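You operate a simulated robot arm through the tools that you are given. There is no shell and no other tool. Be economical: measure what you need, move in short steps, check, and stop when the job is done.

You are at the controls of a simulated robot arm. One attempt, no reset.

TASK
Torque the three holder screws in number order to the card's figure.
Fine: Take the driver that bears the job card's figure; stand it back in its cup.

Only the result counts: the job must be done as asked and must still hold three seconds after the hand-in. Knocking over, shifting, dropping, spilling or breaking anything else fails it.

THE ROBOT
A 7-joint arm with a fingered hand on a trunk, on a base that drives. Base frame: it is fixed to the floor where the robot stands at the start and does not move with it; the origin is under the middle of the robot, x ahead of it, y to its left, z up. Units: mm, degrees, N and s.
With the tool pointing down near the work surface it reaches from about 360 to 720 mm from the robot's upright axis, wherever it stands. Its first joint turns from -69.0 to 172.0 degrees. Places, roughly: first holder screw [1400, -200, 1100]; second holder screw [1400, -100, 1100]; third holder screw [1500, -100, 1100]. Payload 3.4 kg.
The TCP is the grasp point between the finger pads, 25 mm short of the fingertips. In the tool frame z runs along the fingers and y along their closing line. The gripper opens to 88 mm. The gripper's body begins 29 mm behind the TCP. The gripper is a hand of 4 fingers: y runs from the thumb to the fingers, the wrist lies at [-13, -97, -162] in the tool frame.
Orientation is told as [roll, pitch, yaw] about the base's x, y, z axes, in that order, counted from this pose: with the fingers straight down and the wrist toward the robot, the tool's x, y and z point along [0, 1, 0], [1, 0, 0] and [0, 0, -1] of the base frame.

THE INTERFACE
- The arm moves only by the tool play_rows. Its argument "series" is a list of rows, each a list of 2 entries, a list of its own where there are three numbers: the shift along the base's x, y, z in mm, then the turn, a rotation vector about the base's x, y, z in degrees. In form: [[[x, y, z], [wx, wy, wz]], ...]. A call has 1 to 8 rows; each row shifts and turns the commanded pose from where the row before left it. Each row takes 0.2 s and may step no farther than 50 mm and 8.6 degrees from the row before; otherwise, the whole call is refused. Where a pose cannot be reached the arm comes as near as it can. A force on the tool above 40 N (or 10 N above the force at the start of the call, whichever is more), or a blocked arm, ends the call early, and 0.2 s more pass. In this call time passes only in rows, and 0.2 s behind the last. The reply holds the time, the measured pose of the TCP, the force on the tool along the base axes, the opening and the grip force, in the units named above and with some noise, with the torque about the TCP (base axes, N m) and any sound that the robot's microphone picked up.
- Cameras (640 x 400 px; columns grow to the right, rows downward): "scene" is now at [135.2, -19.3, 1467.7]; the picture's right is [-0.23, -0.97, -0.00], its down [-0.59, 0.14, -0.80] and it looks along [0.77, -0.19, -0.61] (base axes); focal length 275 px, centre (320, 200). "wrist" rides on the gripper at [64, -83, -98] in the tool frame; the picture's right is [-0.62, 0.37, -0.69], its down [-0.71, -0.63, 0.30] and it looks along [-0.32, 0.68, 0.65] (tool axes); focal length 265 px, centre (320, 200). There is no depth. A picture from a camera that has moved, and an enlarged one, comes with that camera's place and axes in the base frame and with its lens.
- snapshot(camera): a new picture of that camera. It takes no simulated time.
- lift_body(by): slides the trunk up (or, below 0, down) by that many mm; the arm and the scene camera ride with it, the base frame stays. It gives what a move gives, with no picture.
- roll_base(legs): drives the robot by 1 to 6 legs, each [ahead, left, turn to the left] in mm, mm and degrees, along the robot's own axes; the way and the turn of a leg run together, so that a leg with both is an arc; at most 1500 mm and 180 degrees a leg. The arm and the cameras ride along, it lands a little off, and it stops where it bumps. It gives what a move gives.
- finger_targets(index, middle, ring, thumb_bend, thumb_turn): sets how far each is bent, from 0 (flat) to 1 (curled in); at 0.3 the hand is open as for a grip, at 0.7 the pads meet at the TCP. One left out holds its place. A second passes; each finger stops where it meets its share of the squeeze, and holds until it gets a number again. It is the only way to open and close the hand. It gives what a move gives, with no picture; readings hold the bend of each and the force on the fingers (four entries, about 0 where the hand has none), thumb and palm. thumb_turn goes from beside the hand (0) to across from the fingers (1), as for a grip.
- pan_tilt(pan, tilt): turns the head with the scene camera to pan (to the left, within 86 degrees either way) and tilt (down, from -29 to 69), counted from straight ahead of the robot. It gives what a move gives.
- close_up(camera, box): a new picture of the part [left, top, right, bottom] of that camera's present view, enlarged. It takes no simulated time.
- sign_off(): hands the job in; it is judged then, once.

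Go step by step. Nothing tells you exact positions but the pictures and the camera data: compare them with the known pose of the tool, close in by small moves and look again before you grip or let go. The budget is 120 turns and 98 pictures, counting those below and the enlarged ones. Unless the task says otherwise, let go and move clear before handing in.

The tools are called as name(argument=value, ...) on one line, values as JSON. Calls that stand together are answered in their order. play_rows: Moves the arm, as the interface text tells. Its arguments: {"type":"object","properties":{"series":{"type":"array","items":{"type":"array"}}},"required":["series"]} The other tools are called the same way: lift_body (by) slides the trunk up or down; finger_targets (index, middle, ring, thumb_bend, thumb_turn) moves the fingers one by one; roll_base (legs) drives the base; pan_tilt (pan, tilt) turns the head that bears the scene camera; snapshot (camera) takes a picture; close_up (camera, box) takes an enlarged picture of a part of a camera's view; sign_off () hands the job in.

At the start:

```text
t: 0.0
tcp_pos: [375.5, -124.0, 1255.6]
tcp_rot: [0.0, 0.0, 0.0]
wrist_force: [0.6, 0.1, 0.1]
torque: [-0.01, -0.01, 0.01]
opening: 87.5
grip_force: 0.0
shape: jaw
bend: [0.3, 0.3, 0.3, 0.3, 0.98]
finger forces: [0.0, 0.1, 0.1, 0.0, 0.0, 0.0]
trunk travel left (down, up): [-775.0, 65.0]
robot x, y, heading: [-1.8, -1.2, -0.3]
head pan, tilt: [-13.6, 37.3]
```

scene: 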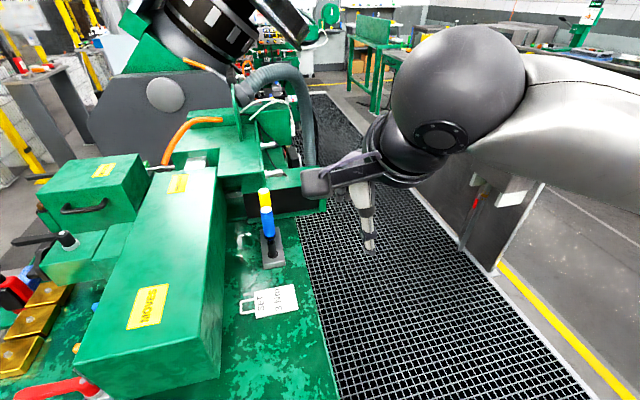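
wrist: 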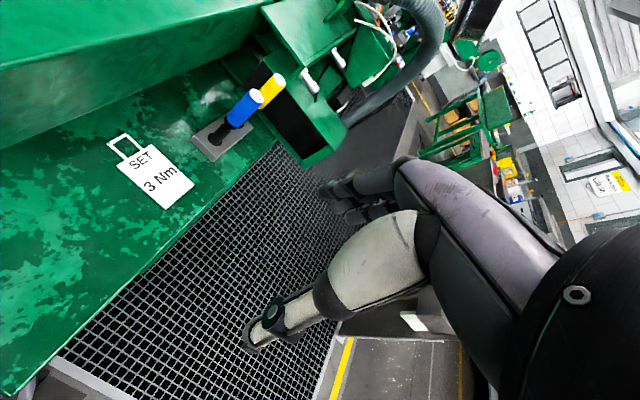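

The card reads "SET 3 Nm", and a blue and a yellow driver stand in a rack beside it. I'll look closer at both and at where the screws should be.

close_up(camera="scene", box=[220, 170, 340, 330])

close_up(camera="wrist", box=[90, 50, 310, 210])

close_up(camera="scene", box=[220, 0, 380, 100])

```text
2.50 times, centred on (280, 250) of scene
camera zoom: at [135.2, -19.3, 1467.7], right [-0.23, -0.97, 0.0], down [-0.59, 0.14, -0.8], along [0.77, -0.19, -0.61], focal length 688 px, centre (420, 75)
```

zoom: 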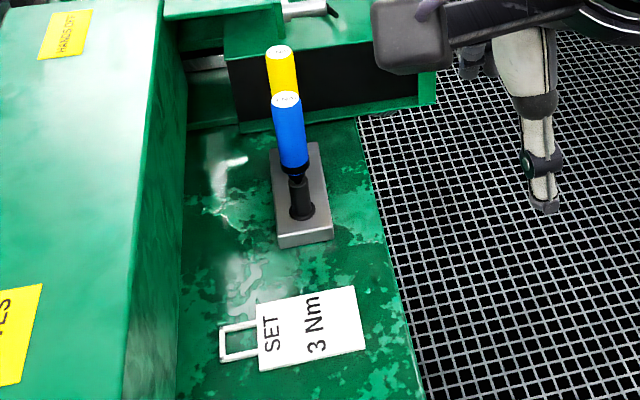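

```text
2.50 times, centred on (200, 130) of wrist
camera zoom: at [292.9, -59.9, 1353.8], right [0.37, -0.62, 0.69], down [-0.63, -0.71, -0.3], along [0.68, -0.32, -0.65], focal length 664 px, centre (620, 375)
```

zoom: 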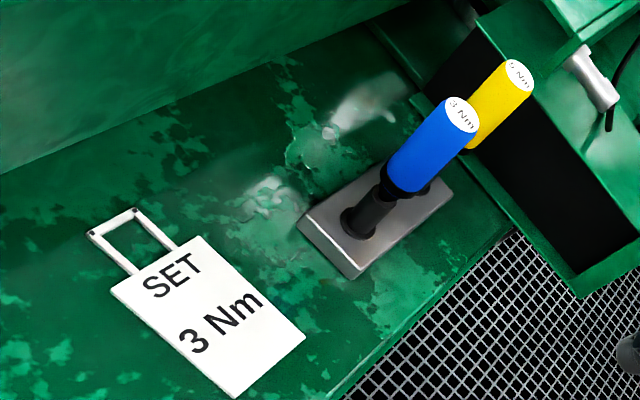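

```text
4.00 times, centred on (300, 50) of scene
camera zoom: at [135.2, -19.3, 1467.7], right [-0.23, -0.97, 0.0], down [-0.59, 0.14, -0.8], along [0.77, -0.19, -0.61], focal length 1100 px, centre (400, 800)
```

zoom: 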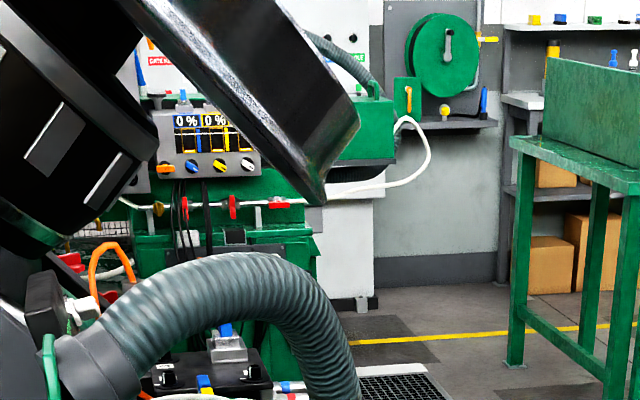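

Blue reads 3 Nm and the yellow one seems to carry another figure; blue's top is near (624, -17, 1077). I'll confirm the figures and look around for the screws and the driving route.

close_up(camera="wrist", box=[235, 60, 285, 110])

pan_tilt(pan=-20, tilt=15)

snapshot(camera="scene")

close_up(camera="scene", box=[200, 120, 360, 220])

```text
8.00 times, centred on (260, 85) of wrist
camera zoom: at [292.9, -59.9, 1353.8], right [0.37, -0.62, 0.69], down [-0.63, -0.71, -0.3], along [0.68, -0.32, -0.65], focal length 2123 px, centre (800, 1120)
```

zoom: 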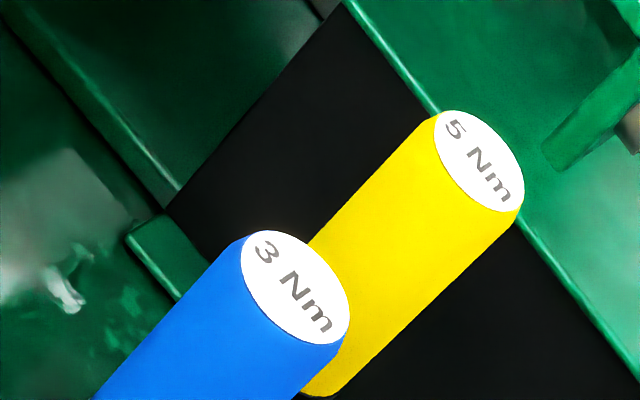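

```text
t: 0.9
tcp_pos: [376.4, -124.0, 1255.1]
tcp_rot: [0.0, 0.1, 0.0]
wrist_force: [0.3, 0.3, -0.2]
torque: [0.01, -0.01, 0.0]
opening: 87.6
grip_force: 0.0
shape: jaw
bend: [0.3, 0.3, 0.3, 0.3, 0.98]
finger forces: [0.0, 0.0, 0.0, 0.1, 0.0, 0.0]
trunk travel left (down, up): [-775.0, 65.0]
robot x, y, heading: [3.2, -1.3, 0.0]
head pan, tilt: [-20.0, 15.0]
```

```text
91 pictures are left
camera scene: at [138.7, -30.8, 1503.1], right [-0.34, -0.94, 0.0], down [-0.24, 0.09, -0.97], along [0.91, -0.33, -0.26], focal length 275 px, centre (320, 200)
```

scene: 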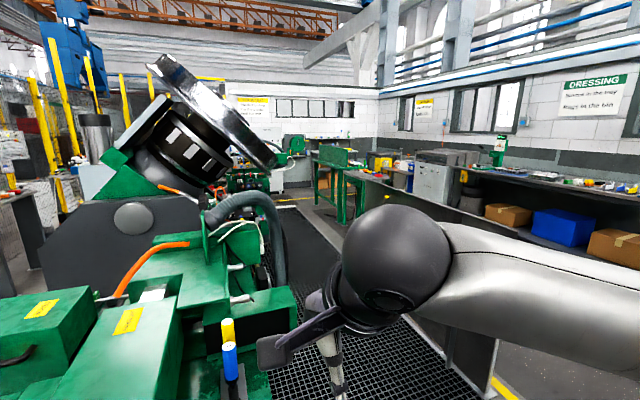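

```text
4.00 times, centred on (280, 170) of scene
camera zoom: at [138.7, -30.8, 1503.1], right [-0.34, -0.94, 0.0], down [-0.24, 0.09, -0.97], along [0.91, -0.33, -0.26], focal length 1100 px, centre (480, 320)
```

zoom: 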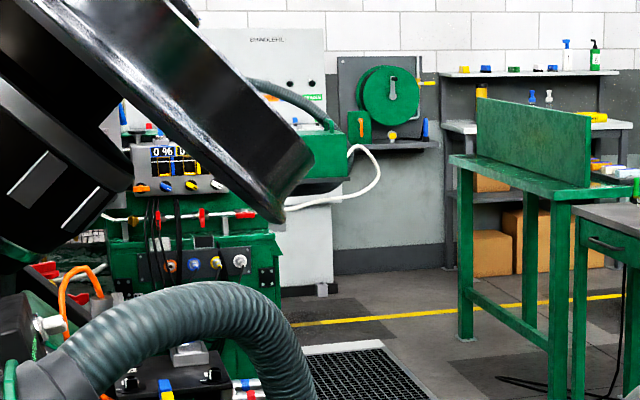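

Confirmed: blue is 3 Nm and yellow is 5 Nm, with blue's top about (624, -17, 1077). I'll turn the hand 90° so it closes along y, clear of the yellow driver and with the wrist away from the machine, and come over it.

play_rows(series=[[[15, 0, 0], [0, 0, 8.5]], [[15, 0, 0], [0, 0, 8.5]], [[15, 0, 0], [0, 0, 8.5]], [[15, 0, 0], [0, 0, 8.5]], [[15, 0, 0], [0, 0, 8.5]], [[15, 0, 0], [0, 0, 8.5]], [[15, 0, 0], [0, 0, 8.5]], [[15, 0, 0], [0, 0, 8.5]]])

pan_tilt(pan=-5, tilt=37)

snapshot(camera="scene")

```text
t: 2.7
tcp_pos: [498.6, -124.0, 1255.5]
tcp_rot: [0.1, 0.0, 68.1]
wrist_force: [0.5, 0.4, -0.2]
torque: [0.0, 0.01, 0.01]
opening: 87.6
grip_force: 0.1
shape: jaw
bend: [0.3, 0.3, 0.3, 0.3, 0.98]
finger forces: [0.1, 0.0, 0.1, 0.1, 0.1, 0.0]
trunk travel left (down, up): [-775.0, 65.0]
robot x, y, heading: [0.6, -1.9, -0.0]
head pan, tilt: [-20.0, 15.0]
```

```text
t: 3.5
tcp_pos: [497.6, -124.4, 1254.5]
tcp_rot: [0.1, -0.1, 68.0]
wrist_force: [0.1, -0.8, -0.6]
torque: [0.0, 0.02, 0.01]
opening: 87.9
grip_force: 0.1
shape: jaw
bend: [0.3, 0.3, 0.3, 0.3, 0.98]
finger forces: [0.0, 0.0, 0.0, 0.1, 0.0, 0.1]
trunk travel left (down, up): [-775.0, 65.0]
robot x, y, heading: [-0.0, 0.4, -0.0]
head pan, tilt: [-5.0, 37.0]
```

```text
89 pictures are left
camera scene: at [137.6, -6.5, 1468.2], right [-0.09, -1.0, 0.0], down [-0.6, 0.05, -0.8], along [0.8, -0.07, -0.6], focal length 275 px, centre (320, 200)
```

scene: 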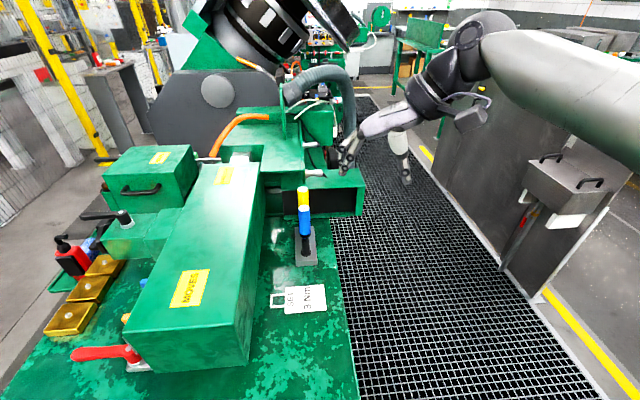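

The hand is clear. I'll finish the turn and move over blue at a safe height.

play_rows(series=[[[42, 0, 0], [0, 0, 7.3]], [[42, 0, 0], [0, 0, 7.3]], [[42, 0, 0], [0, 0, 7.4]], [[0, 36, 0], [0, 0, 0]], [[0, 36, 0], [0, 0, 0]], [[0, 35, -20], [0, 0, 0]], [[0, 0, -40], [0, 0, 0]]])

snapshot(camera="scene")

snapshot(camera="wrist")

```text
t: 5.1
tcp_pos: [567.1, -25.9, 1178.7]
tcp_rot: [0.1, -0.1, 90.0]
wrist_force: [0.4, -0.3, 0.3]
torque: [0.02, -0.03, 0.02]
opening: 87.6
grip_force: 0.0
shape: jaw
bend: [0.3, 0.3, 0.3, 0.3, 0.98]
finger forces: [0.0, 0.1, 0.0, 0.1, 0.1, 0.1]
out of reach, approached as far as the arm can: row 2, 3
trunk travel left (down, up): [-775.0, 65.0]
robot x, y, heading: [3.5, -2.4, 0.0]
head pan, tilt: [-5.0, 37.0]
```

```text
88 pictures are left
camera scene: at [138.5, -7.8, 1468.1], right [-0.09, -1.0, 0.0], down [-0.6, 0.05, -0.8], along [0.8, -0.07, -0.6], focal length 275 px, centre (320, 200)
```

scene: 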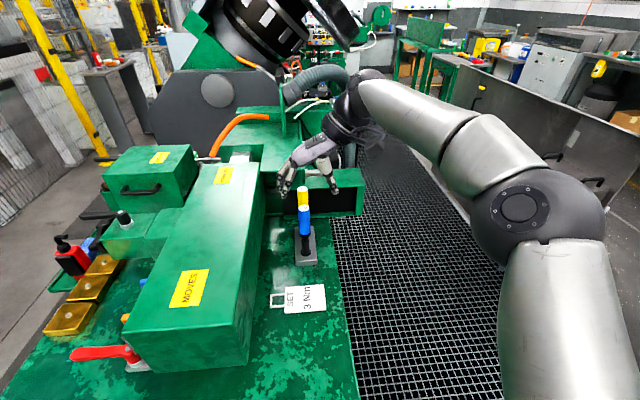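

```text
87 pictures are left
camera wrist: at [502.5, -109.6, 1275.9], right [0.62, 0.37, 0.69], down [0.71, -0.63, -0.31], along [0.32, 0.68, -0.65], focal length 265 px, centre (320, 200)
```

wrist: 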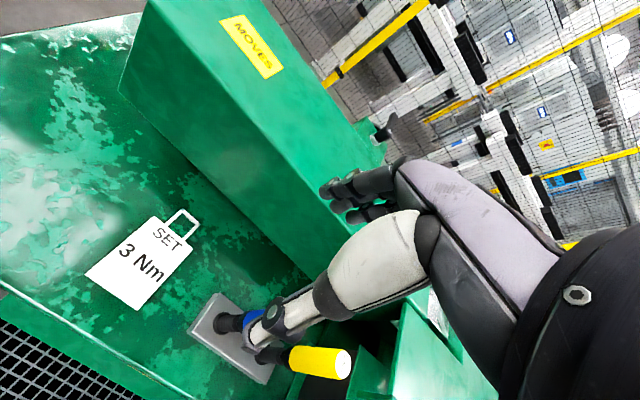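

At this stance blue is just out of reach. I'll pull the hand back to its compact pose, then drive to the right into the aisle and face the machine.

play_rows(series=[[[-10, -10, 40], [0, 0, -8]], [[-15, -15, 40], [0, 0, -8.5]], [[-25, -15, 0], [0, 0, -8.5]], [[-25, -15, 0], [0, 0, -8.5]], [[-25, -10, 0], [0, 0, -8.5]], [[-25, -10, 0], [0, 0, -8.5]], [[-25, -10, 0], [0, 0, -8.5]], [[-25, -10, 0], [0, 0, -8.5]]])

pan_tilt(pan=-60, tilt=40)

snapshot(camera="scene")

```text
t: 6.9
tcp_pos: [388.7, -120.5, 1258.2]
tcp_rot: [0.1, -0.1, 22.4]
wrist_force: [-0.5, -0.4, 0.4]
torque: [-0.02, 0.01, 0.0]
opening: 87.9
grip_force: 0.0
shape: jaw
bend: [0.3, 0.3, 0.3, 0.3, 0.98]
finger forces: [0.1, 0.0, 0.0, 0.0, 0.0, 0.0]
trunk travel left (down, up): [-775.0, 65.0]
robot x, y, heading: [0.7, -1.5, -0.1]
head pan, tilt: [-5.0, 37.0]
```

```text
t: 8.2
tcp_pos: [391.5, -118.6, 1258.1]
tcp_rot: [-0.1, 0.0, 22.5]
wrist_force: [-0.7, -0.3, -0.1]
torque: [0.01, 0.01, 0.0]
opening: 87.6
grip_force: 0.1
shape: jaw
bend: [0.3, 0.3, 0.3, 0.3, 0.98]
finger forces: [0.1, 0.0, 0.0, 0.0, 0.0, 0.0]
trunk travel left (down, up): [-775.0, 65.0]
robot x, y, heading: [1.0, 3.3, -0.2]
head pan, tilt: [-60.0, 40.0]
```

```text
86 pictures are left
camera scene: at [93.5, -72.4, 1463.7], right [-0.87, -0.5, 0.0], down [-0.32, 0.56, -0.77], along [0.38, -0.66, -0.64], focal length 275 px, centre (320, 200)
```

scene: 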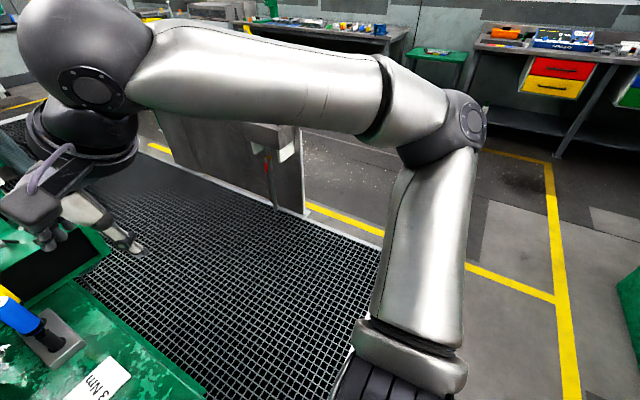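

The aisle is wide and clear. I'll drive right, then ahead, then turn left to face the machine.

roll_base(legs=[[0, -650, 0], [600, 0, 0], [0, 0, 90]])

pan_tilt(pan=-10, tilt=35)

snapshot(camera="scene")

```text
t: 18.6
tcp_pos: [723.5, -252.9, 1258.4]
tcp_rot: [0.0, 0.0, 113.1]
wrist_force: [-0.4, 0.5, -0.1]
torque: [-0.02, 0.03, 0.0]
opening: 87.8
grip_force: 0.0
shape: jaw
bend: [0.3, 0.3, 0.3, 0.3, 0.98]
finger forces: [0.0, 0.0, 0.0, 0.0, 0.1, 0.0]
trunk travel left (down, up): [-775.0, 65.0]
robot x, y, heading: [606.9, -644.1, 90.6]
head pan, tilt: [-60.0, 40.0]
```

```text
t: 19.8
tcp_pos: [723.0, -253.2, 1258.1]
tcp_rot: [0.0, 0.1, 113.1]
wrist_force: [-0.1, 0.4, -1.3]
torque: [0.02, -0.02, -0.01]
opening: 87.9
grip_force: 0.0
shape: jaw
bend: [0.3, 0.3, 0.3, 0.3, 0.98]
finger forces: [0.0, 0.1, 0.0, 0.0, 0.0, 0.0]
trunk travel left (down, up): [-775.0, 65.0]
robot x, y, heading: [604.6, -641.5, 90.6]
head pan, tilt: [-10.0, 35.0]
```

```text
85 pictures are left
camera scene: at [622.3, -507.1, 1471.2], right [0.99, -0.16, 0.0], down [-0.09, -0.57, -0.82], along [0.13, 0.81, -0.57], focal length 275 px, centre (320, 200)
```

scene: 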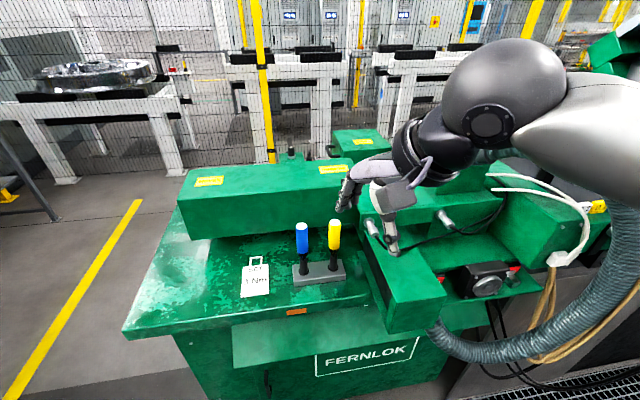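

Now facing the machine; re-triangulated, blue's top is near (656, -17, 1052) and yellow's near (734, -16, 1050). I'll move over blue with the hand squared up.

play_rows(series=[[[-17, 30, 0], [0, 0, -5.7]], [[-17, 40, 0], [0, 0, -5.7]], [[-17, 40, 0], [0, 0, -5.7]], [[-16, 40, -20], [0, 0, -6]], [[0, 40, -30], [0, 0, 0]], [[0, 30, -30], [0, 0, 0]]])

snapshot(camera="scene")

snapshot(camera="wrist")

```text
t: 21.2
tcp_pos: [654.0, -32.2, 1176.7]
tcp_rot: [0.0, 0.0, 90.0]
wrist_force: [0.6, 0.2, -0.6]
torque: [-0.02, -0.04, 0.06]
opening: 87.9
grip_force: 0.0
shape: jaw
bend: [0.3, 0.3, 0.3, 0.3, 0.98]
finger forces: [0.1, 0.0, 0.0, 0.0, 0.1, 0.0]
trunk travel left (down, up): [-775.0, 65.0]
robot x, y, heading: [606.1, -643.7, 90.6]
head pan, tilt: [-10.0, 35.0]
```

```text
84 pictures are left
camera scene: at [621.1, -505.1, 1471.0], right [0.99, -0.16, 0.0], down [-0.09, -0.57, -0.82], along [0.13, 0.81, -0.57], focal length 275 px, centre (320, 200)
```

scene: 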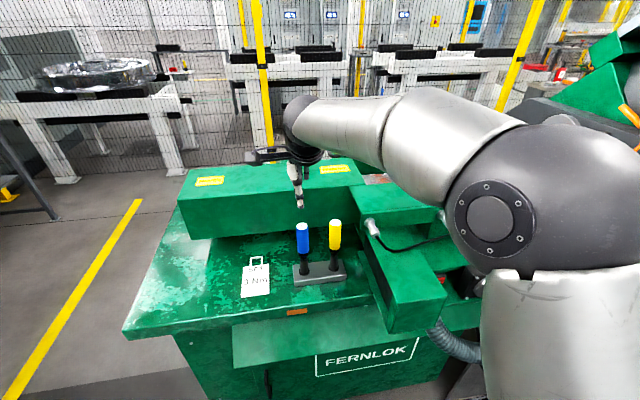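

```text
83 pictures are left
camera wrist: at [588.8, -116.1, 1275.0], right [0.62, 0.37, 0.69], down [0.71, -0.63, -0.3], along [0.32, 0.68, -0.65], focal length 265 px, centre (320, 200)
```

wrist: 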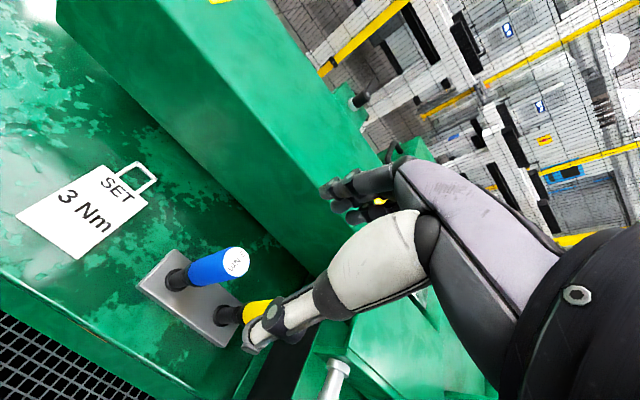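

The wrist view confirms blue's top at (658, -17, 1052). I'll line up and go down partway, then check.

play_rows(series=[[[4, 15, 0], [0, 0, 0]], [[0, 0, -40], [0, 0, 0]], [[0, 0, -40], [0, 0, 0]]])

snapshot(camera="wrist")

close_up(camera="scene", box=[250, 150, 370, 290])

```text
t: 22.0
tcp_pos: [657.0, -17.1, 1095.5]
tcp_rot: [0.1, 0.1, 90.0]
wrist_force: [0.2, -0.2, 0.5]
torque: [-0.01, -0.02, -0.01]
opening: 87.5
grip_force: 0.0
shape: jaw
bend: [0.3, 0.3, 0.3, 0.3, 0.98]
finger forces: [0.1, 0.1, 0.0, 0.1, 0.0, 0.0]
trunk travel left (down, up): [-775.0, 65.0]
robot x, y, heading: [608.4, -645.5, 90.7]
head pan, tilt: [-10.0, 35.0]
```

```text
82 pictures are left
camera wrist: at [593.4, -101.6, 1194.1], right [0.62, 0.37, 0.69], down [0.71, -0.63, -0.3], along [0.32, 0.68, -0.65], focal length 265 px, centre (320, 200)
```

wrist: 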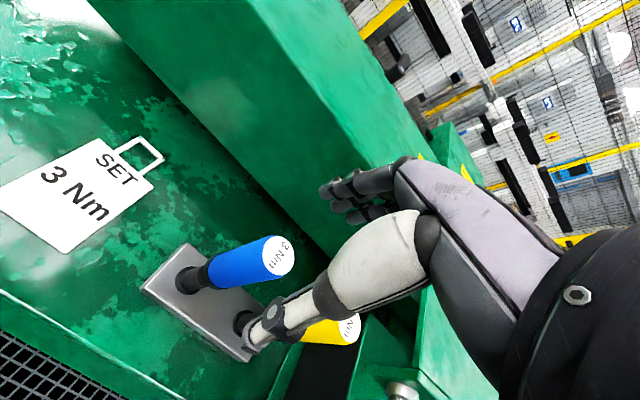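

```text
2.86 times, centred on (310, 220) of scene
camera zoom: at [621.8, -506.0, 1471.1], right [0.99, -0.16, 0.0], down [-0.09, -0.57, -0.82], along [0.13, 0.81, -0.57], focal length 786 px, centre (349, 143)
```

zoom: 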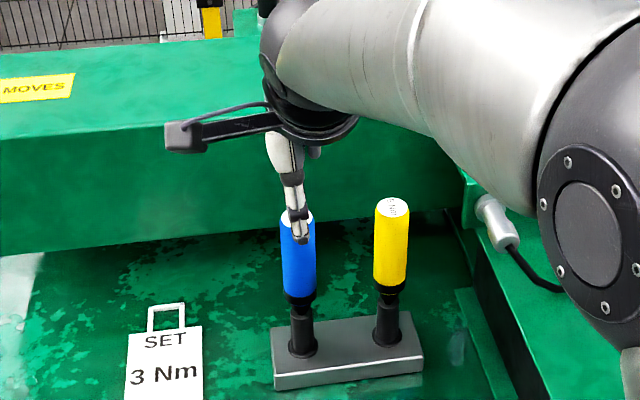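

Alignment holds to within about 1 mm. I'll go down to the grip height, 1028.

play_rows(series=[[[0.5, 0.5, -25], [0, 0, 0]], [[0, 0, -25], [0, 0, 0]], [[0, 0, -15], [0, 0, 0]]])

snapshot(camera="wrist")

snapshot(camera="scene")

```text
t: 22.8
tcp_pos: [659.8, -16.7, 1032.4]
tcp_rot: [0.0, 0.0, 89.9]
wrist_force: [0.6, 0.1, -0.5]
torque: [-0.03, 0.0, -0.02]
opening: 87.6
grip_force: 0.1
shape: jaw
bend: [0.3, 0.3, 0.3, 0.3, 0.98]
finger forces: [0.0, 0.0, 0.1, 0.1, 0.1, 0.1]
trunk travel left (down, up): [-775.0, 65.0]
robot x, y, heading: [607.0, -648.1, 90.6]
head pan, tilt: [-10.0, 35.0]
```

```text
80 pictures are left
camera wrist: at [594.8, -101.0, 1130.3], right [0.62, 0.37, 0.69], down [0.71, -0.63, -0.3], along [0.32, 0.68, -0.65], focal length 265 px, centre (320, 200)
```

wrist: 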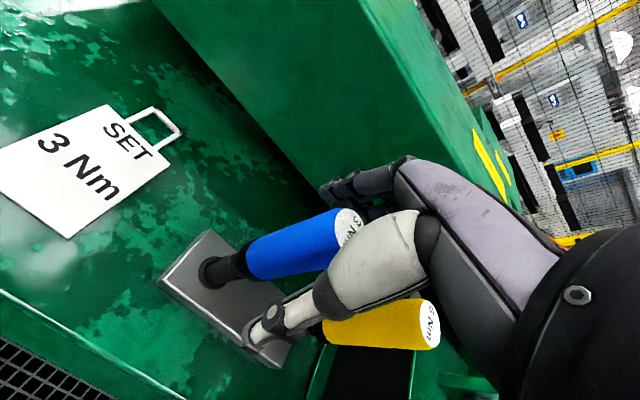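

```text
79 pictures are left
camera scene: at [622.1, -506.8, 1471.2], right [0.99, -0.16, 0.0], down [-0.09, -0.57, -0.82], along [0.13, 0.81, -0.57], focal length 275 px, centre (320, 200)
```

scene: 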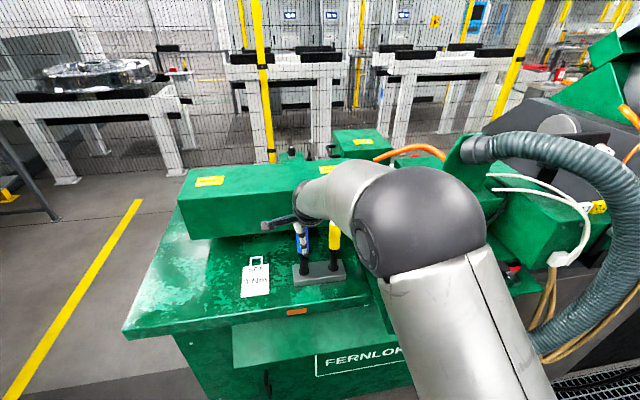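

The handle sits between thumb and fingers. I'll close the hand on it.

finger_targets(index=0.75, middle=0.75, ring=0.75, thumb_bend=0.75)

snapshot(camera="wrist")

```text
t: 23.8
tcp_pos: [659.8, -17.9, 1031.5]
tcp_rot: [0.0, 0.0, 90.1]
wrist_force: [1.2, 1.7, 0.3]
torque: [0.08, -0.02, -0.02]
opening: 18.9
grip_force: 14.3
shape: fingers
bend: [0.61, 0.64, 0.75, 0.6, 0.95]
finger forces: [7.5, 7.3, 0.0, 0.0, 13.7, 0.0]
trunk travel left (down, up): [-775.0, 65.0]
robot x, y, heading: [602.6, -645.5, 90.6]
head pan, tilt: [-10.0, 35.0]
```

```text
78 pictures are left
camera wrist: at [594.8, -100.8, 1130.4], right [0.62, 0.37, 0.69], down [0.71, -0.63, -0.3], along [0.32, 0.68, -0.65], focal length 265 px, centre (320, 200)
```

wrist: 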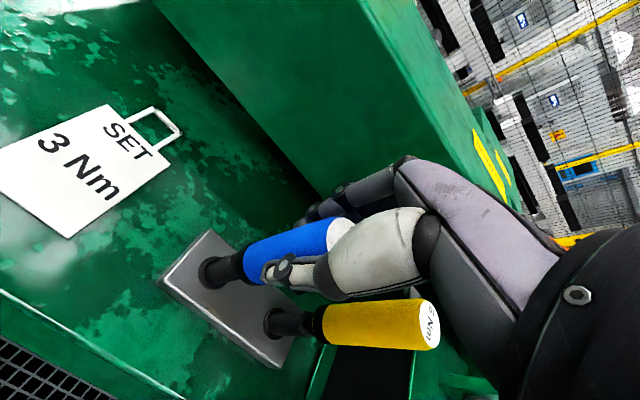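

Index, middle and thumb hold it at 14 N and the ring finger passed beside it. I'll try for more squeeze.

finger_targets(index=1.0, middle=1.0, thumb_bend=1.0)

```text
t: 24.8
tcp_pos: [659.5, -16.5, 1031.8]
tcp_rot: [0.0, 0.0, 90.0]
wrist_force: [2.7, 3.5, -1.3]
torque: [0.29, -0.2, -0.02]
opening: 17.3
grip_force: 22.5
shape: fingers
bend: [0.56, 0.63, 0.75, 0.66, 0.92]
finger forces: [10.1, 13.8, 0.0, 0.0, 21.0, 0.1]
trunk travel left (down, up): [-775.0, 65.0]
robot x, y, heading: [607.8, -645.6, 90.4]
head pan, tilt: [-10.0, 35.0]
```

Grip is 22 N. I'll lift it out of the cup slowly and look.

play_rows(series=[[[0, 0, 15], [0, 0, 0]], [[0, 0, 20], [0, 0, 0]], [[0, 0, 30], [0, 0, 0]], [[0, 0, 40], [0, 0, 0]], [[0, 0, 40], [0, 0, 0]]])

snapshot(camera="wrist")

snapshot(camera="scene")

```text
t: 26.0
tcp_pos: [660.7, -15.9, 1178.2]
tcp_rot: [0.1, 0.0, 90.0]
wrist_force: [0.2, -0.2, -0.8]
torque: [0.0, -0.01, 0.02]
opening: 16.4
grip_force: 21.4
shape: fingers
bend: [0.56, 0.63, 0.75, 0.68, 0.91]
finger forces: [10.2, 11.0, 0.0, 0.0, 21.5, 0.1]
trunk travel left (down, up): [-775.0, 65.0]
robot x, y, heading: [606.8, -646.7, 90.2]
head pan, tilt: [-10.0, 35.0]
```

```text
77 pictures are left
camera wrist: at [596.2, -100.4, 1276.8], right [0.62, 0.37, 0.69], down [0.71, -0.63, -0.3], along [0.32, 0.68, -0.65], focal length 265 px, centre (320, 200)
```

wrist: 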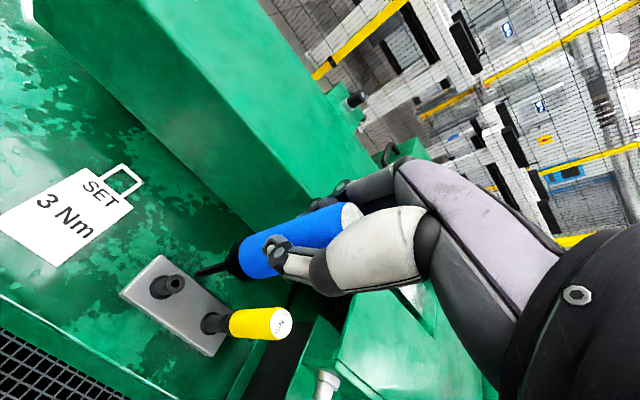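

```text
76 pictures are left
camera scene: at [622.0, -507.7, 1471.2], right [0.99, -0.16, 0.0], down [-0.09, -0.57, -0.82], along [0.13, 0.81, -0.57], focal length 275 px, centre (320, 200)
```

scene: 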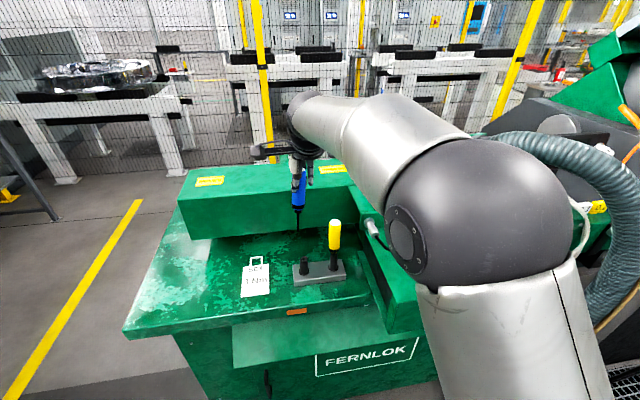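

The driver is out. I'll measure where its bit points relative to the hand.

close_up(camera="scene", box=[260, 140, 340, 240])

close_up(camera="wrist", box=[180, 190, 380, 310])

```text
4.00 times, centred on (300, 190) of scene
camera zoom: at [622.0, -507.7, 1471.2], right [0.99, -0.16, 0.0], down [-0.09, -0.57, -0.82], along [0.13, 0.81, -0.57], focal length 1100 px, centre (400, 240)
```

zoom: 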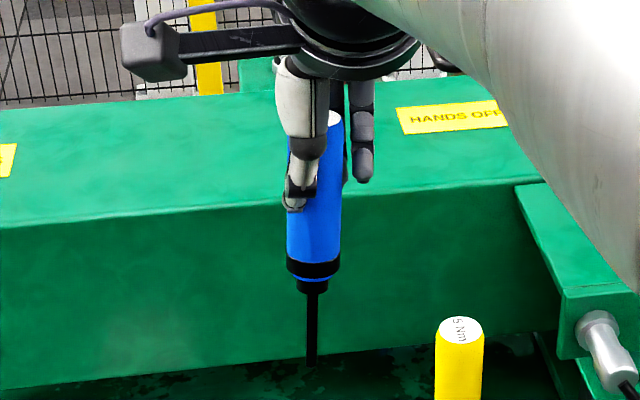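

```text
3.20 times, centred on (280, 250) of wrist
camera zoom: at [596.2, -100.4, 1276.8], right [0.62, 0.37, 0.69], down [0.71, -0.63, -0.3], along [0.32, 0.68, -0.65], focal length 849 px, centre (448, 40)
```

zoom: 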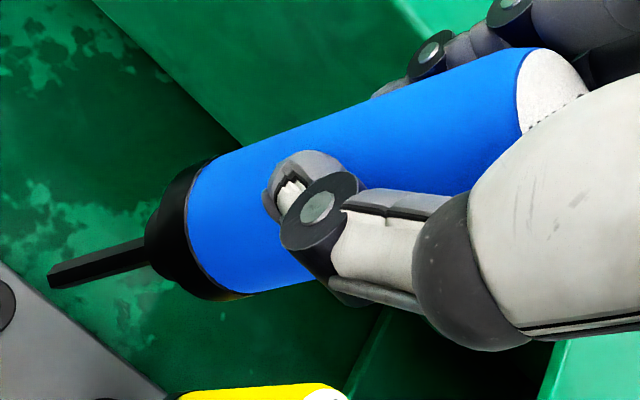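

The driver hangs roughly straight, with its tip about 150–165 mm below its top. I'll retract the hand toward the robot and look to the right at the screw area.

play_rows(series=[[[5, -35, 20], [0, 0, 0]], [[5, -35, 20], [0, 0, 0]], [[5, -35, 20], [0, 0, 0]], [[5, -35, 20], [0, 0, 0]], [[5, -35, 0], [0, 0, 0]], [[5, -35, 0], [0, 0, 0]], [[5, -30, 0], [0, 0, 0]]])

pan_tilt(pan=-55, tilt=25)

snapshot(camera="scene")

```text
t: 27.6
tcp_pos: [698.0, -260.4, 1257.8]
tcp_rot: [0.1, -0.1, 89.9]
wrist_force: [0.2, -0.6, -1.1]
torque: [-0.01, -0.04, 0.0]
opening: 15.9
grip_force: 20.9
shape: fingers
bend: [0.56, 0.64, 0.75, 0.7, 0.9]
finger forces: [10.0, 11.0, 0.0, 0.0, 21.7, 0.0]
trunk travel left (down, up): [-775.0, 65.0]
robot x, y, heading: [607.7, -645.5, 90.4]
head pan, tilt: [-10.0, 35.0]
```

```text
t: 28.7
tcp_pos: [696.4, -258.7, 1257.0]
tcp_rot: [0.0, 0.0, 90.0]
wrist_force: [-0.8, 0.4, -1.3]
torque: [-0.03, 0.02, -0.01]
opening: 16.0
grip_force: 21.4
shape: fingers
bend: [0.56, 0.64, 0.75, 0.7, 0.9]
finger forces: [9.9, 11.1, 0.0, 0.0, 21.7, 0.0]
trunk travel left (down, up): [-775.0, 65.0]
robot x, y, heading: [605.5, -648.3, 90.4]
head pan, tilt: [-55.0, 25.0]
```

```text
73 pictures are left
camera scene: at [682.6, -540.1, 1486.9], right [0.58, -0.81, 0.0], down [-0.34, -0.25, -0.91], along [0.74, 0.53, -0.42], focal length 275 px, centre (320, 200)
```

scene: 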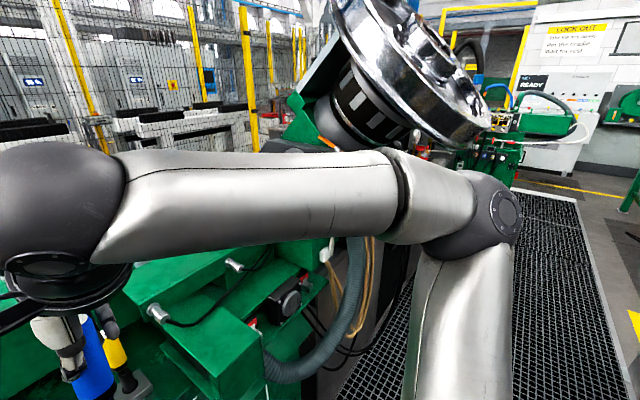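

The screws are hidden behind the arm from here. I'll back off into the aisle and roll along the machine to see them.

roll_base(legs=[[-200, 0, 0], [0, -550, 0]])

pan_tilt(pan=-15, tilt=25)

snapshot(camera="scene")

```text
t: 33.1
tcp_pos: [1252.5, -454.7, 1257.5]
tcp_rot: [-0.1, 0.0, 89.5]
wrist_force: [-0.1, 0.7, -0.4]
torque: [0.0, 0.02, 0.0]
opening: 15.7
grip_force: 21.1
shape: fingers
bend: [0.56, 0.64, 0.75, 0.7, 0.9]
finger forces: [10.1, 11.1, 0.0, 0.0, 21.6, 0.0]
trunk travel left (down, up): [-775.0, 65.0]
robot x, y, heading: [1157.3, -843.7, 90.3]
head pan, tilt: [-55.0, 25.0]
```

```text
t: 34.2
tcp_pos: [1252.8, -454.6, 1258.0]
tcp_rot: [0.1, 0.0, 89.5]
wrist_force: [-0.6, 0.2, -0.2]
torque: [-0.01, -0.02, -0.01]
opening: 15.7
grip_force: 21.4
shape: fingers
bend: [0.56, 0.64, 0.75, 0.7, 0.9]
finger forces: [10.1, 11.2, 0.0, 0.0, 21.7, 0.1]
trunk travel left (down, up): [-775.0, 65.0]
robot x, y, heading: [1157.5, -839.0, 90.1]
head pan, tilt: [-15.0, 25.0]
```

```text
72 pictures are left
camera scene: at [1185.8, -700.0, 1487.0], right [0.97, -0.26, 0.0], down [-0.11, -0.41, -0.91], along [0.23, 0.88, -0.42], focal length 275 px, centre (320, 200)
```

scene: 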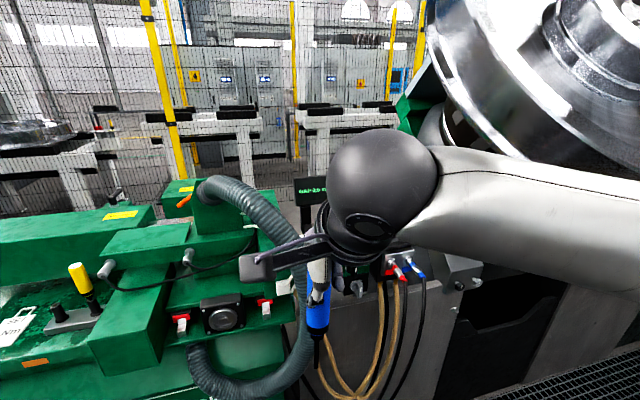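

The screw area is just behind the hand. I'll zoom in, then roll past it to see it unobstructed.

roll_base(legs=[[0, -300, 0]])

pan_tilt(pan=15, tilt=35)

snapshot(camera="scene")

```text
t: 36.2
tcp_pos: [1558.4, -453.6, 1258.6]
tcp_rot: [0.1, 0.0, 89.5]
wrist_force: [0.5, 0.0, -1.9]
torque: [0.0, 0.0, -0.04]
opening: 15.9
grip_force: 21.9
shape: fingers
bend: [0.56, 0.64, 0.75, 0.7, 0.9]
finger forces: [10.0, 11.2, 0.1, 0.0, 21.7, 0.0]
trunk travel left (down, up): [-775.0, 65.0]
robot x, y, heading: [1468.6, -838.5, 90.2]
head pan, tilt: [-15.0, 25.0]
```

```text
t: 37.2
tcp_pos: [1558.7, -454.6, 1259.1]
tcp_rot: [0.0, 0.0, 89.5]
wrist_force: [-0.4, 0.4, -1.6]
torque: [0.05, -0.01, -0.03]
opening: 16.0
grip_force: 20.9
shape: fingers
bend: [0.56, 0.64, 0.75, 0.7, 0.9]
finger forces: [9.9, 11.1, 0.0, 0.1, 21.8, 0.1]
trunk travel left (down, up): [-775.0, 65.0]
robot x, y, heading: [1467.0, -837.1, 89.9]
head pan, tilt: [15.0, 35.0]
```

```text
71 pictures are left
camera scene: at [1444.7, -703.4, 1471.2], right [0.97, 0.26, 0.0], down [0.15, -0.55, -0.82], along [-0.21, 0.79, -0.57], focal length 275 px, centre (320, 200)
```

scene: 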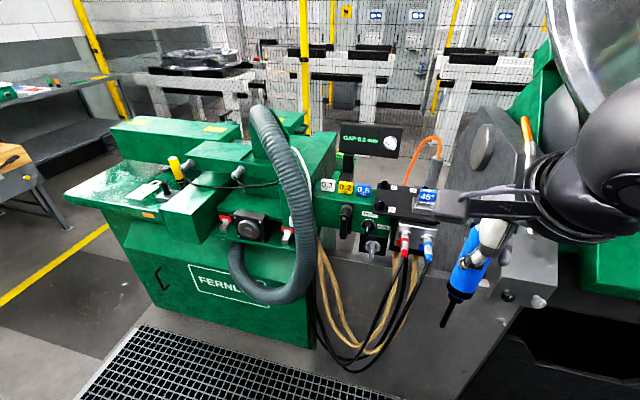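

The screw area is in view now, near (360–405, 185–210). I'll zoom in.

close_up(camera="scene", box=[300, 110, 460, 270])

close_up(camera="scene", box=[340, 160, 420, 210])

```text
2.50 times, centred on (380, 190) of scene
camera zoom: at [1444.7, -703.4, 1471.2], right [0.97, 0.26, 0.0], down [0.15, -0.55, -0.82], along [-0.21, 0.79, -0.57], focal length 688 px, centre (170, 225)
```

zoom: 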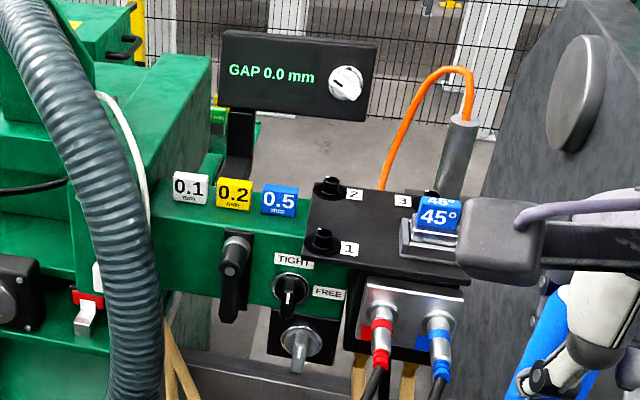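

```text
8.00 times, centred on (380, 185) of scene
camera zoom: at [1444.7, -703.4, 1471.2], right [0.97, 0.26, 0.0], down [0.15, -0.55, -0.82], along [-0.21, 0.79, -0.57], focal length 2200 px, centre (-160, 320)
```

zoom: 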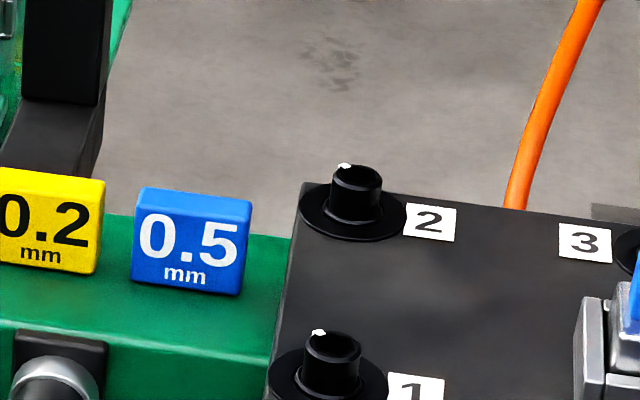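

The numbered screws are upright socket heads on the black plate, screw 1 near (1446, -178), screw 2 near (1447, -80), and screw 3 behind the 45° gauge. Before going in I'll measure how the driver hangs in the hand.

pan_tilt(pan=-24, tilt=45)

close_up(camera="scene", box=[260, 120, 380, 260])

close_up(camera="wrist", box=[180, 190, 380, 310])

```text
t: 38.2
tcp_pos: [1558.9, -453.6, 1258.2]
tcp_rot: [0.0, -0.1, 89.5]
wrist_force: [-0.1, -0.6, -1.2]
torque: [0.0, -0.02, 0.02]
opening: 15.9
grip_force: 20.9
shape: fingers
bend: [0.56, 0.64, 0.75, 0.7, 0.9]
finger forces: [10.0, 11.1, 0.0, 0.0, 21.7, 0.0]
trunk travel left (down, up): [-775.0, 65.0]
robot x, y, heading: [1462.7, -843.8, 90.1]
head pan, tilt: [-24.0, 45.0]
```

```text
2.86 times, centred on (320, 190) of scene
camera zoom: at [1500.4, -714.1, 1456.4], right [0.91, -0.41, 0.0], down [-0.29, -0.65, -0.71], along [0.29, 0.65, -0.71], focal length 786 px, centre (320, 229)
```

zoom: 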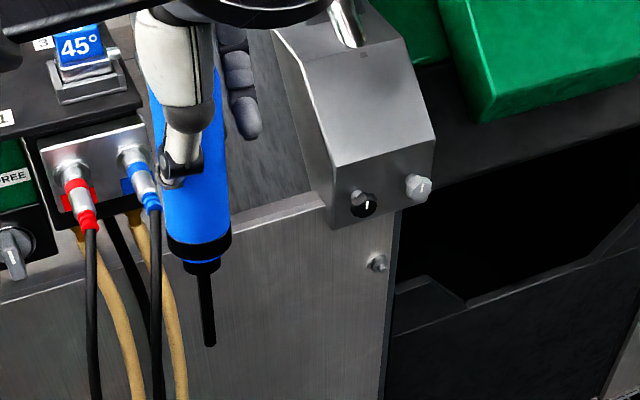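

```text
3.20 times, centred on (280, 250) of wrist
camera zoom: at [1493.6, -537.4, 1356.4], right [0.62, 0.36, 0.69], down [0.71, -0.64, -0.3], along [0.33, 0.68, -0.65], focal length 849 px, centre (448, 40)
```

zoom: 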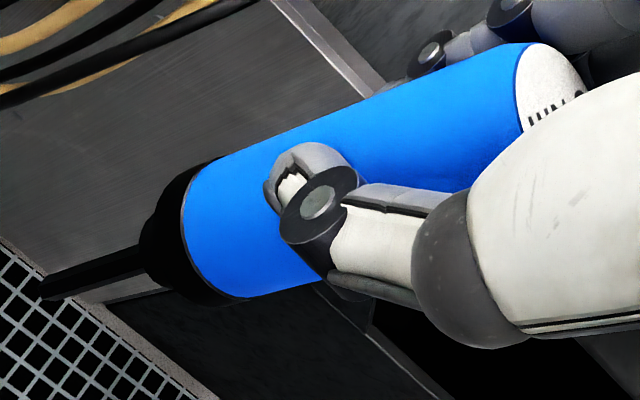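

The driver leans about 4–5° in the grip, tip toward -x and -y. I'll tilt the hand to bring the driver upright, then re-measure.

play_rows(series=[[[0, 0, 0], [4.9, -4.0, 0]]])

close_up(camera="scene", box=[260, 120, 380, 260])

close_up(camera="wrist", box=[180, 190, 380, 310])

```text
t: 38.6
tcp_pos: [1558.1, -454.8, 1258.4]
tcp_rot: [-4.0, -5.0, 89.6]
wrist_force: [-0.3, -0.4, -0.8]
torque: [0.0, -0.01, 0.02]
opening: 15.6
grip_force: 21.5
shape: fingers
bend: [0.56, 0.64, 0.75, 0.7, 0.9]
finger forces: [9.9, 11.1, 0.0, 0.1, 21.6, 0.0]
trunk travel left (down, up): [-775.0, 65.0]
robot x, y, heading: [1465.1, -840.3, 90.1]
head pan, tilt: [-24.0, 45.0]
```

```text
2.86 times, centred on (320, 190) of scene
camera zoom: at [1500.0, -714.6, 1456.4], right [0.91, -0.41, 0.0], down [-0.29, -0.65, -0.71], along [0.29, 0.65, -0.71], focal length 786 px, centre (320, 229)
```

zoom: 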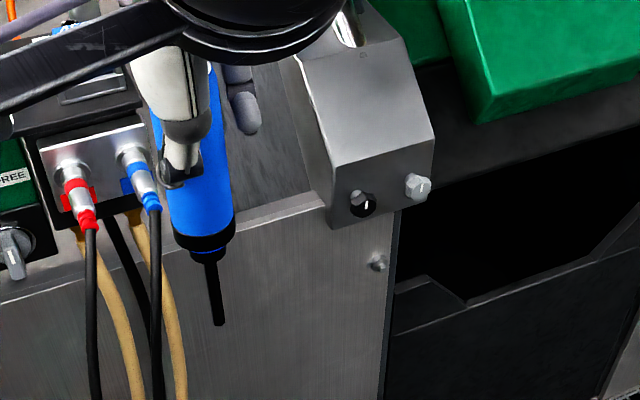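

```text
3.20 times, centred on (280, 250) of wrist
camera zoom: at [1486.6, -545.8, 1344.5], right [0.57, 0.3, 0.76], down [0.73, -0.61, -0.31], along [0.37, 0.73, -0.57], focal length 849 px, centre (448, 40)
```

zoom: 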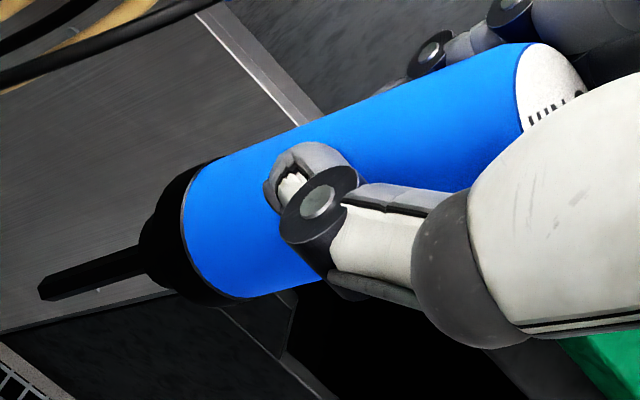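

The driver is now upright to about 1°, with its tip about (-3, -2, -136) from the TCP. I'll raise the hand and move the base in to reach the screws.

play_rows(series=[[[0, 0, 35], [0, 0, 0]], [[0, 0, 35], [0, 0, 0]]])

roll_base(legs=[[0, 160, 0], [180, 0, 0]])

pan_tilt(pan=-15, tilt=45)

snapshot(camera="scene")

snapshot(camera="wrist")

```text
t: 39.2
tcp_pos: [1557.4, -452.2, 1329.9]
tcp_rot: [-4.1, -5.0, 89.6]
wrist_force: [0.0, -0.9, -1.0]
torque: [-0.02, 0.01, -0.02]
opening: 15.8
grip_force: 21.6
shape: fingers
bend: [0.56, 0.64, 0.75, 0.7, 0.9]
finger forces: [10.2, 11.4, 0.0, 0.0, 21.6, 0.1]
trunk travel left (down, up): [-775.0, 65.0]
robot x, y, heading: [1467.5, -838.4, 90.0]
head pan, tilt: [-24.0, 45.0]
```

```text
t: 41.8
tcp_pos: [1397.8, -273.6, 1330.5]
tcp_rot: [-4.0, -4.9, 89.3]
wrist_force: [-0.3, -0.1, -1.7]
torque: [0.01, 0.0, 0.0]
opening: 15.6
grip_force: 21.3
shape: fingers
bend: [0.56, 0.64, 0.75, 0.7, 0.9]
finger forces: [10.1, 11.3, 0.1, 0.0, 21.8, 0.0]
trunk travel left (down, up): [-775.0, 65.0]
robot x, y, heading: [1301.8, -658.8, 89.8]
head pan, tilt: [-24.0, 45.0]
```

```text
t: 42.5
tcp_pos: [1398.4, -272.5, 1329.4]
tcp_rot: [-4.0, -4.9, 89.2]
wrist_force: [-0.1, -0.5, -1.0]
torque: [-0.03, 0.0, -0.01]
opening: 15.9
grip_force: 21.9
shape: fingers
bend: [0.56, 0.64, 0.75, 0.7, 0.9]
finger forces: [10.2, 11.4, 0.0, 0.0, 21.7, 0.0]
trunk travel left (down, up): [-775.0, 65.0]
robot x, y, heading: [1305.1, -660.7, 89.7]
head pan, tilt: [-15.0, 45.0]
```

```text
64 pictures are left
camera scene: at [1327.1, -529.8, 1456.4], right [0.96, -0.26, 0.0], down [-0.19, -0.68, -0.71], along [0.19, 0.68, -0.71], focal length 275 px, centre (320, 200)
```

scene: 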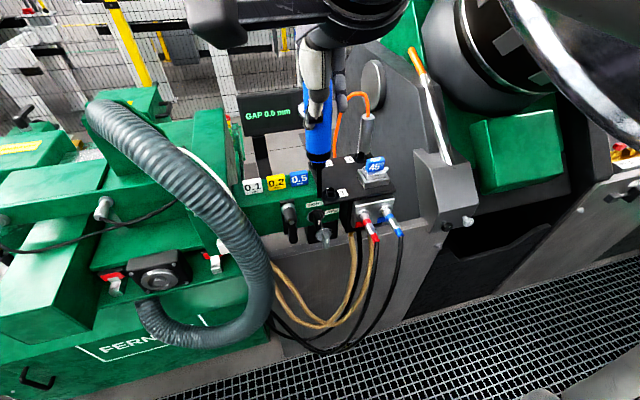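

```text
63 pictures are left
camera wrist: at [1325.8, -363.8, 1415.8], right [0.57, 0.3, 0.76], down [0.73, -0.62, -0.31], along [0.38, 0.73, -0.57], focal length 265 px, centre (320, 200)
```

wrist: 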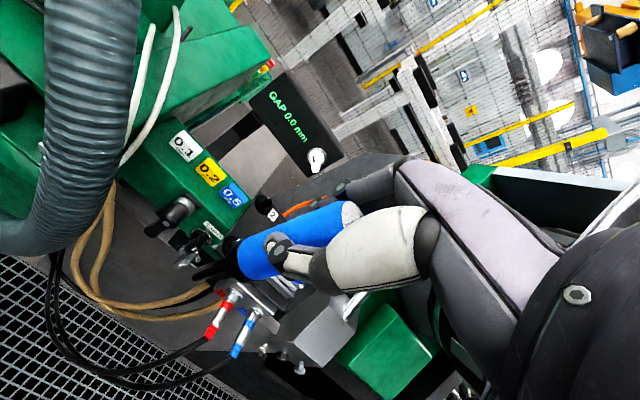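

close_up(camera="scene", box=[280, 140, 400, 230])

close_up(camera="wrist", box=[180, 170, 320, 290])

```text
4.44 times, centred on (340, 185) of scene
camera zoom: at [1327.1, -529.8, 1456.4], right [0.96, -0.26, 0.0], down [-0.19, -0.68, -0.71], along [0.19, 0.68, -0.71], focal length 1222 px, centre (231, 267)
```

zoom: 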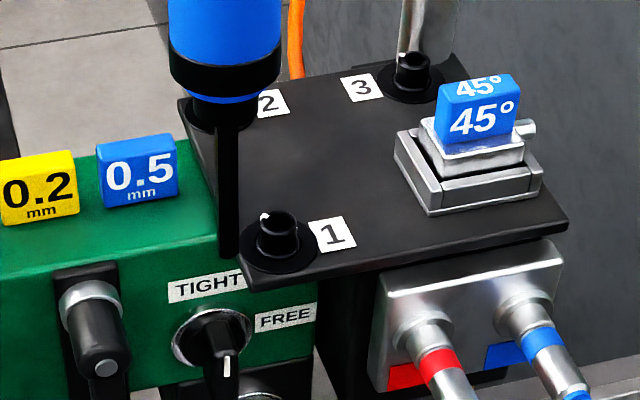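

```text
3.33 times, centred on (250, 230) of wrist
camera zoom: at [1325.8, -363.8, 1415.8], right [0.57, 0.3, 0.76], down [0.73, -0.62, -0.31], along [0.38, 0.73, -0.57], focal length 885 px, centre (553, 100)
```

zoom: 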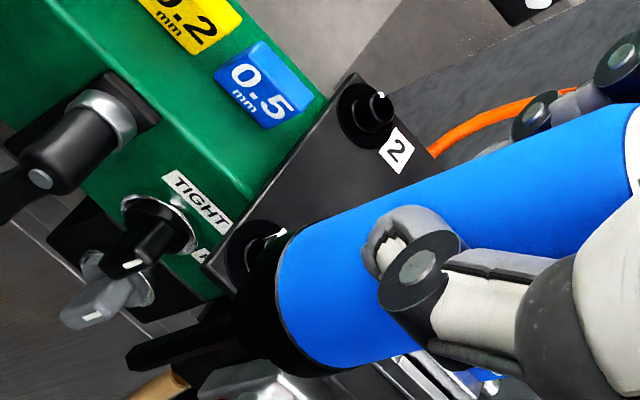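

Screw 1 is near (1444, -174, ~1100). I'll bring the tip above it and compare in both cameras.

play_rows(series=[[[16, 34, 0], [0, 0, 0]], [[16, 34, 0], [0, 0, 0]], [[16, 34, -10], [0, 0, 0]], [[0, 0, -30], [0, 0, 0]]])

close_up(camera="scene", box=[280, 120, 400, 230])

close_up(camera="wrist", box=[140, 190, 340, 340])

```text
t: 43.5
tcp_pos: [1446.5, -171.1, 1289.9]
tcp_rot: [-3.9, -5.1, 89.2]
wrist_force: [0.7, -0.2, -1.9]
torque: [0.0, -0.01, -0.01]
opening: 15.6
grip_force: 21.5
shape: fingers
bend: [0.56, 0.64, 0.75, 0.7, 0.9]
finger forces: [10.1, 11.5, 0.0, 0.1, 21.7, 0.0]
trunk travel left (down, up): [-775.0, 65.0]
robot x, y, heading: [1307.1, -660.4, 89.5]
head pan, tilt: [-15.0, 45.0]
```

```text
3.64 times, centred on (340, 175) of scene
camera zoom: at [1327.9, -530.2, 1456.4], right [0.96, -0.26, 0.0], down [-0.19, -0.68, -0.71], along [0.19, 0.68, -0.71], focal length 1000 px, centre (247, 291)
```

zoom: 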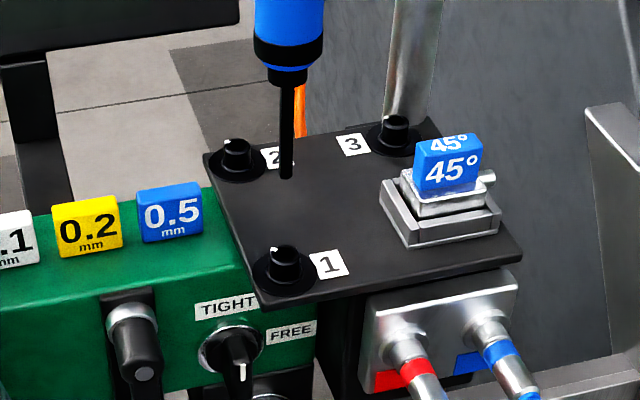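

```text
2.67 times, centred on (240, 265) of wrist
camera zoom: at [1374.7, -261.1, 1376.0], right [0.58, 0.3, 0.76], down [0.73, -0.62, -0.31], along [0.38, 0.73, -0.57], focal length 708 px, centre (533, 27)
```

zoom: 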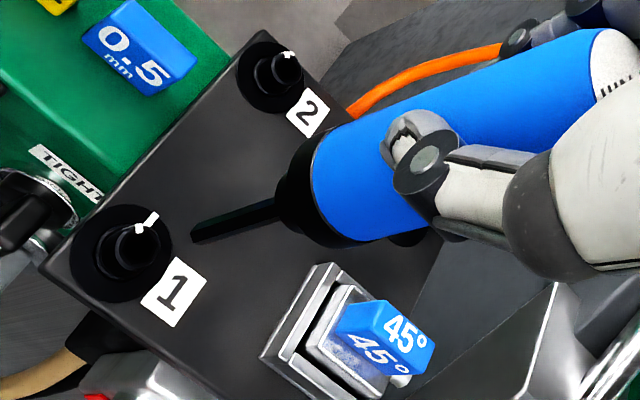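

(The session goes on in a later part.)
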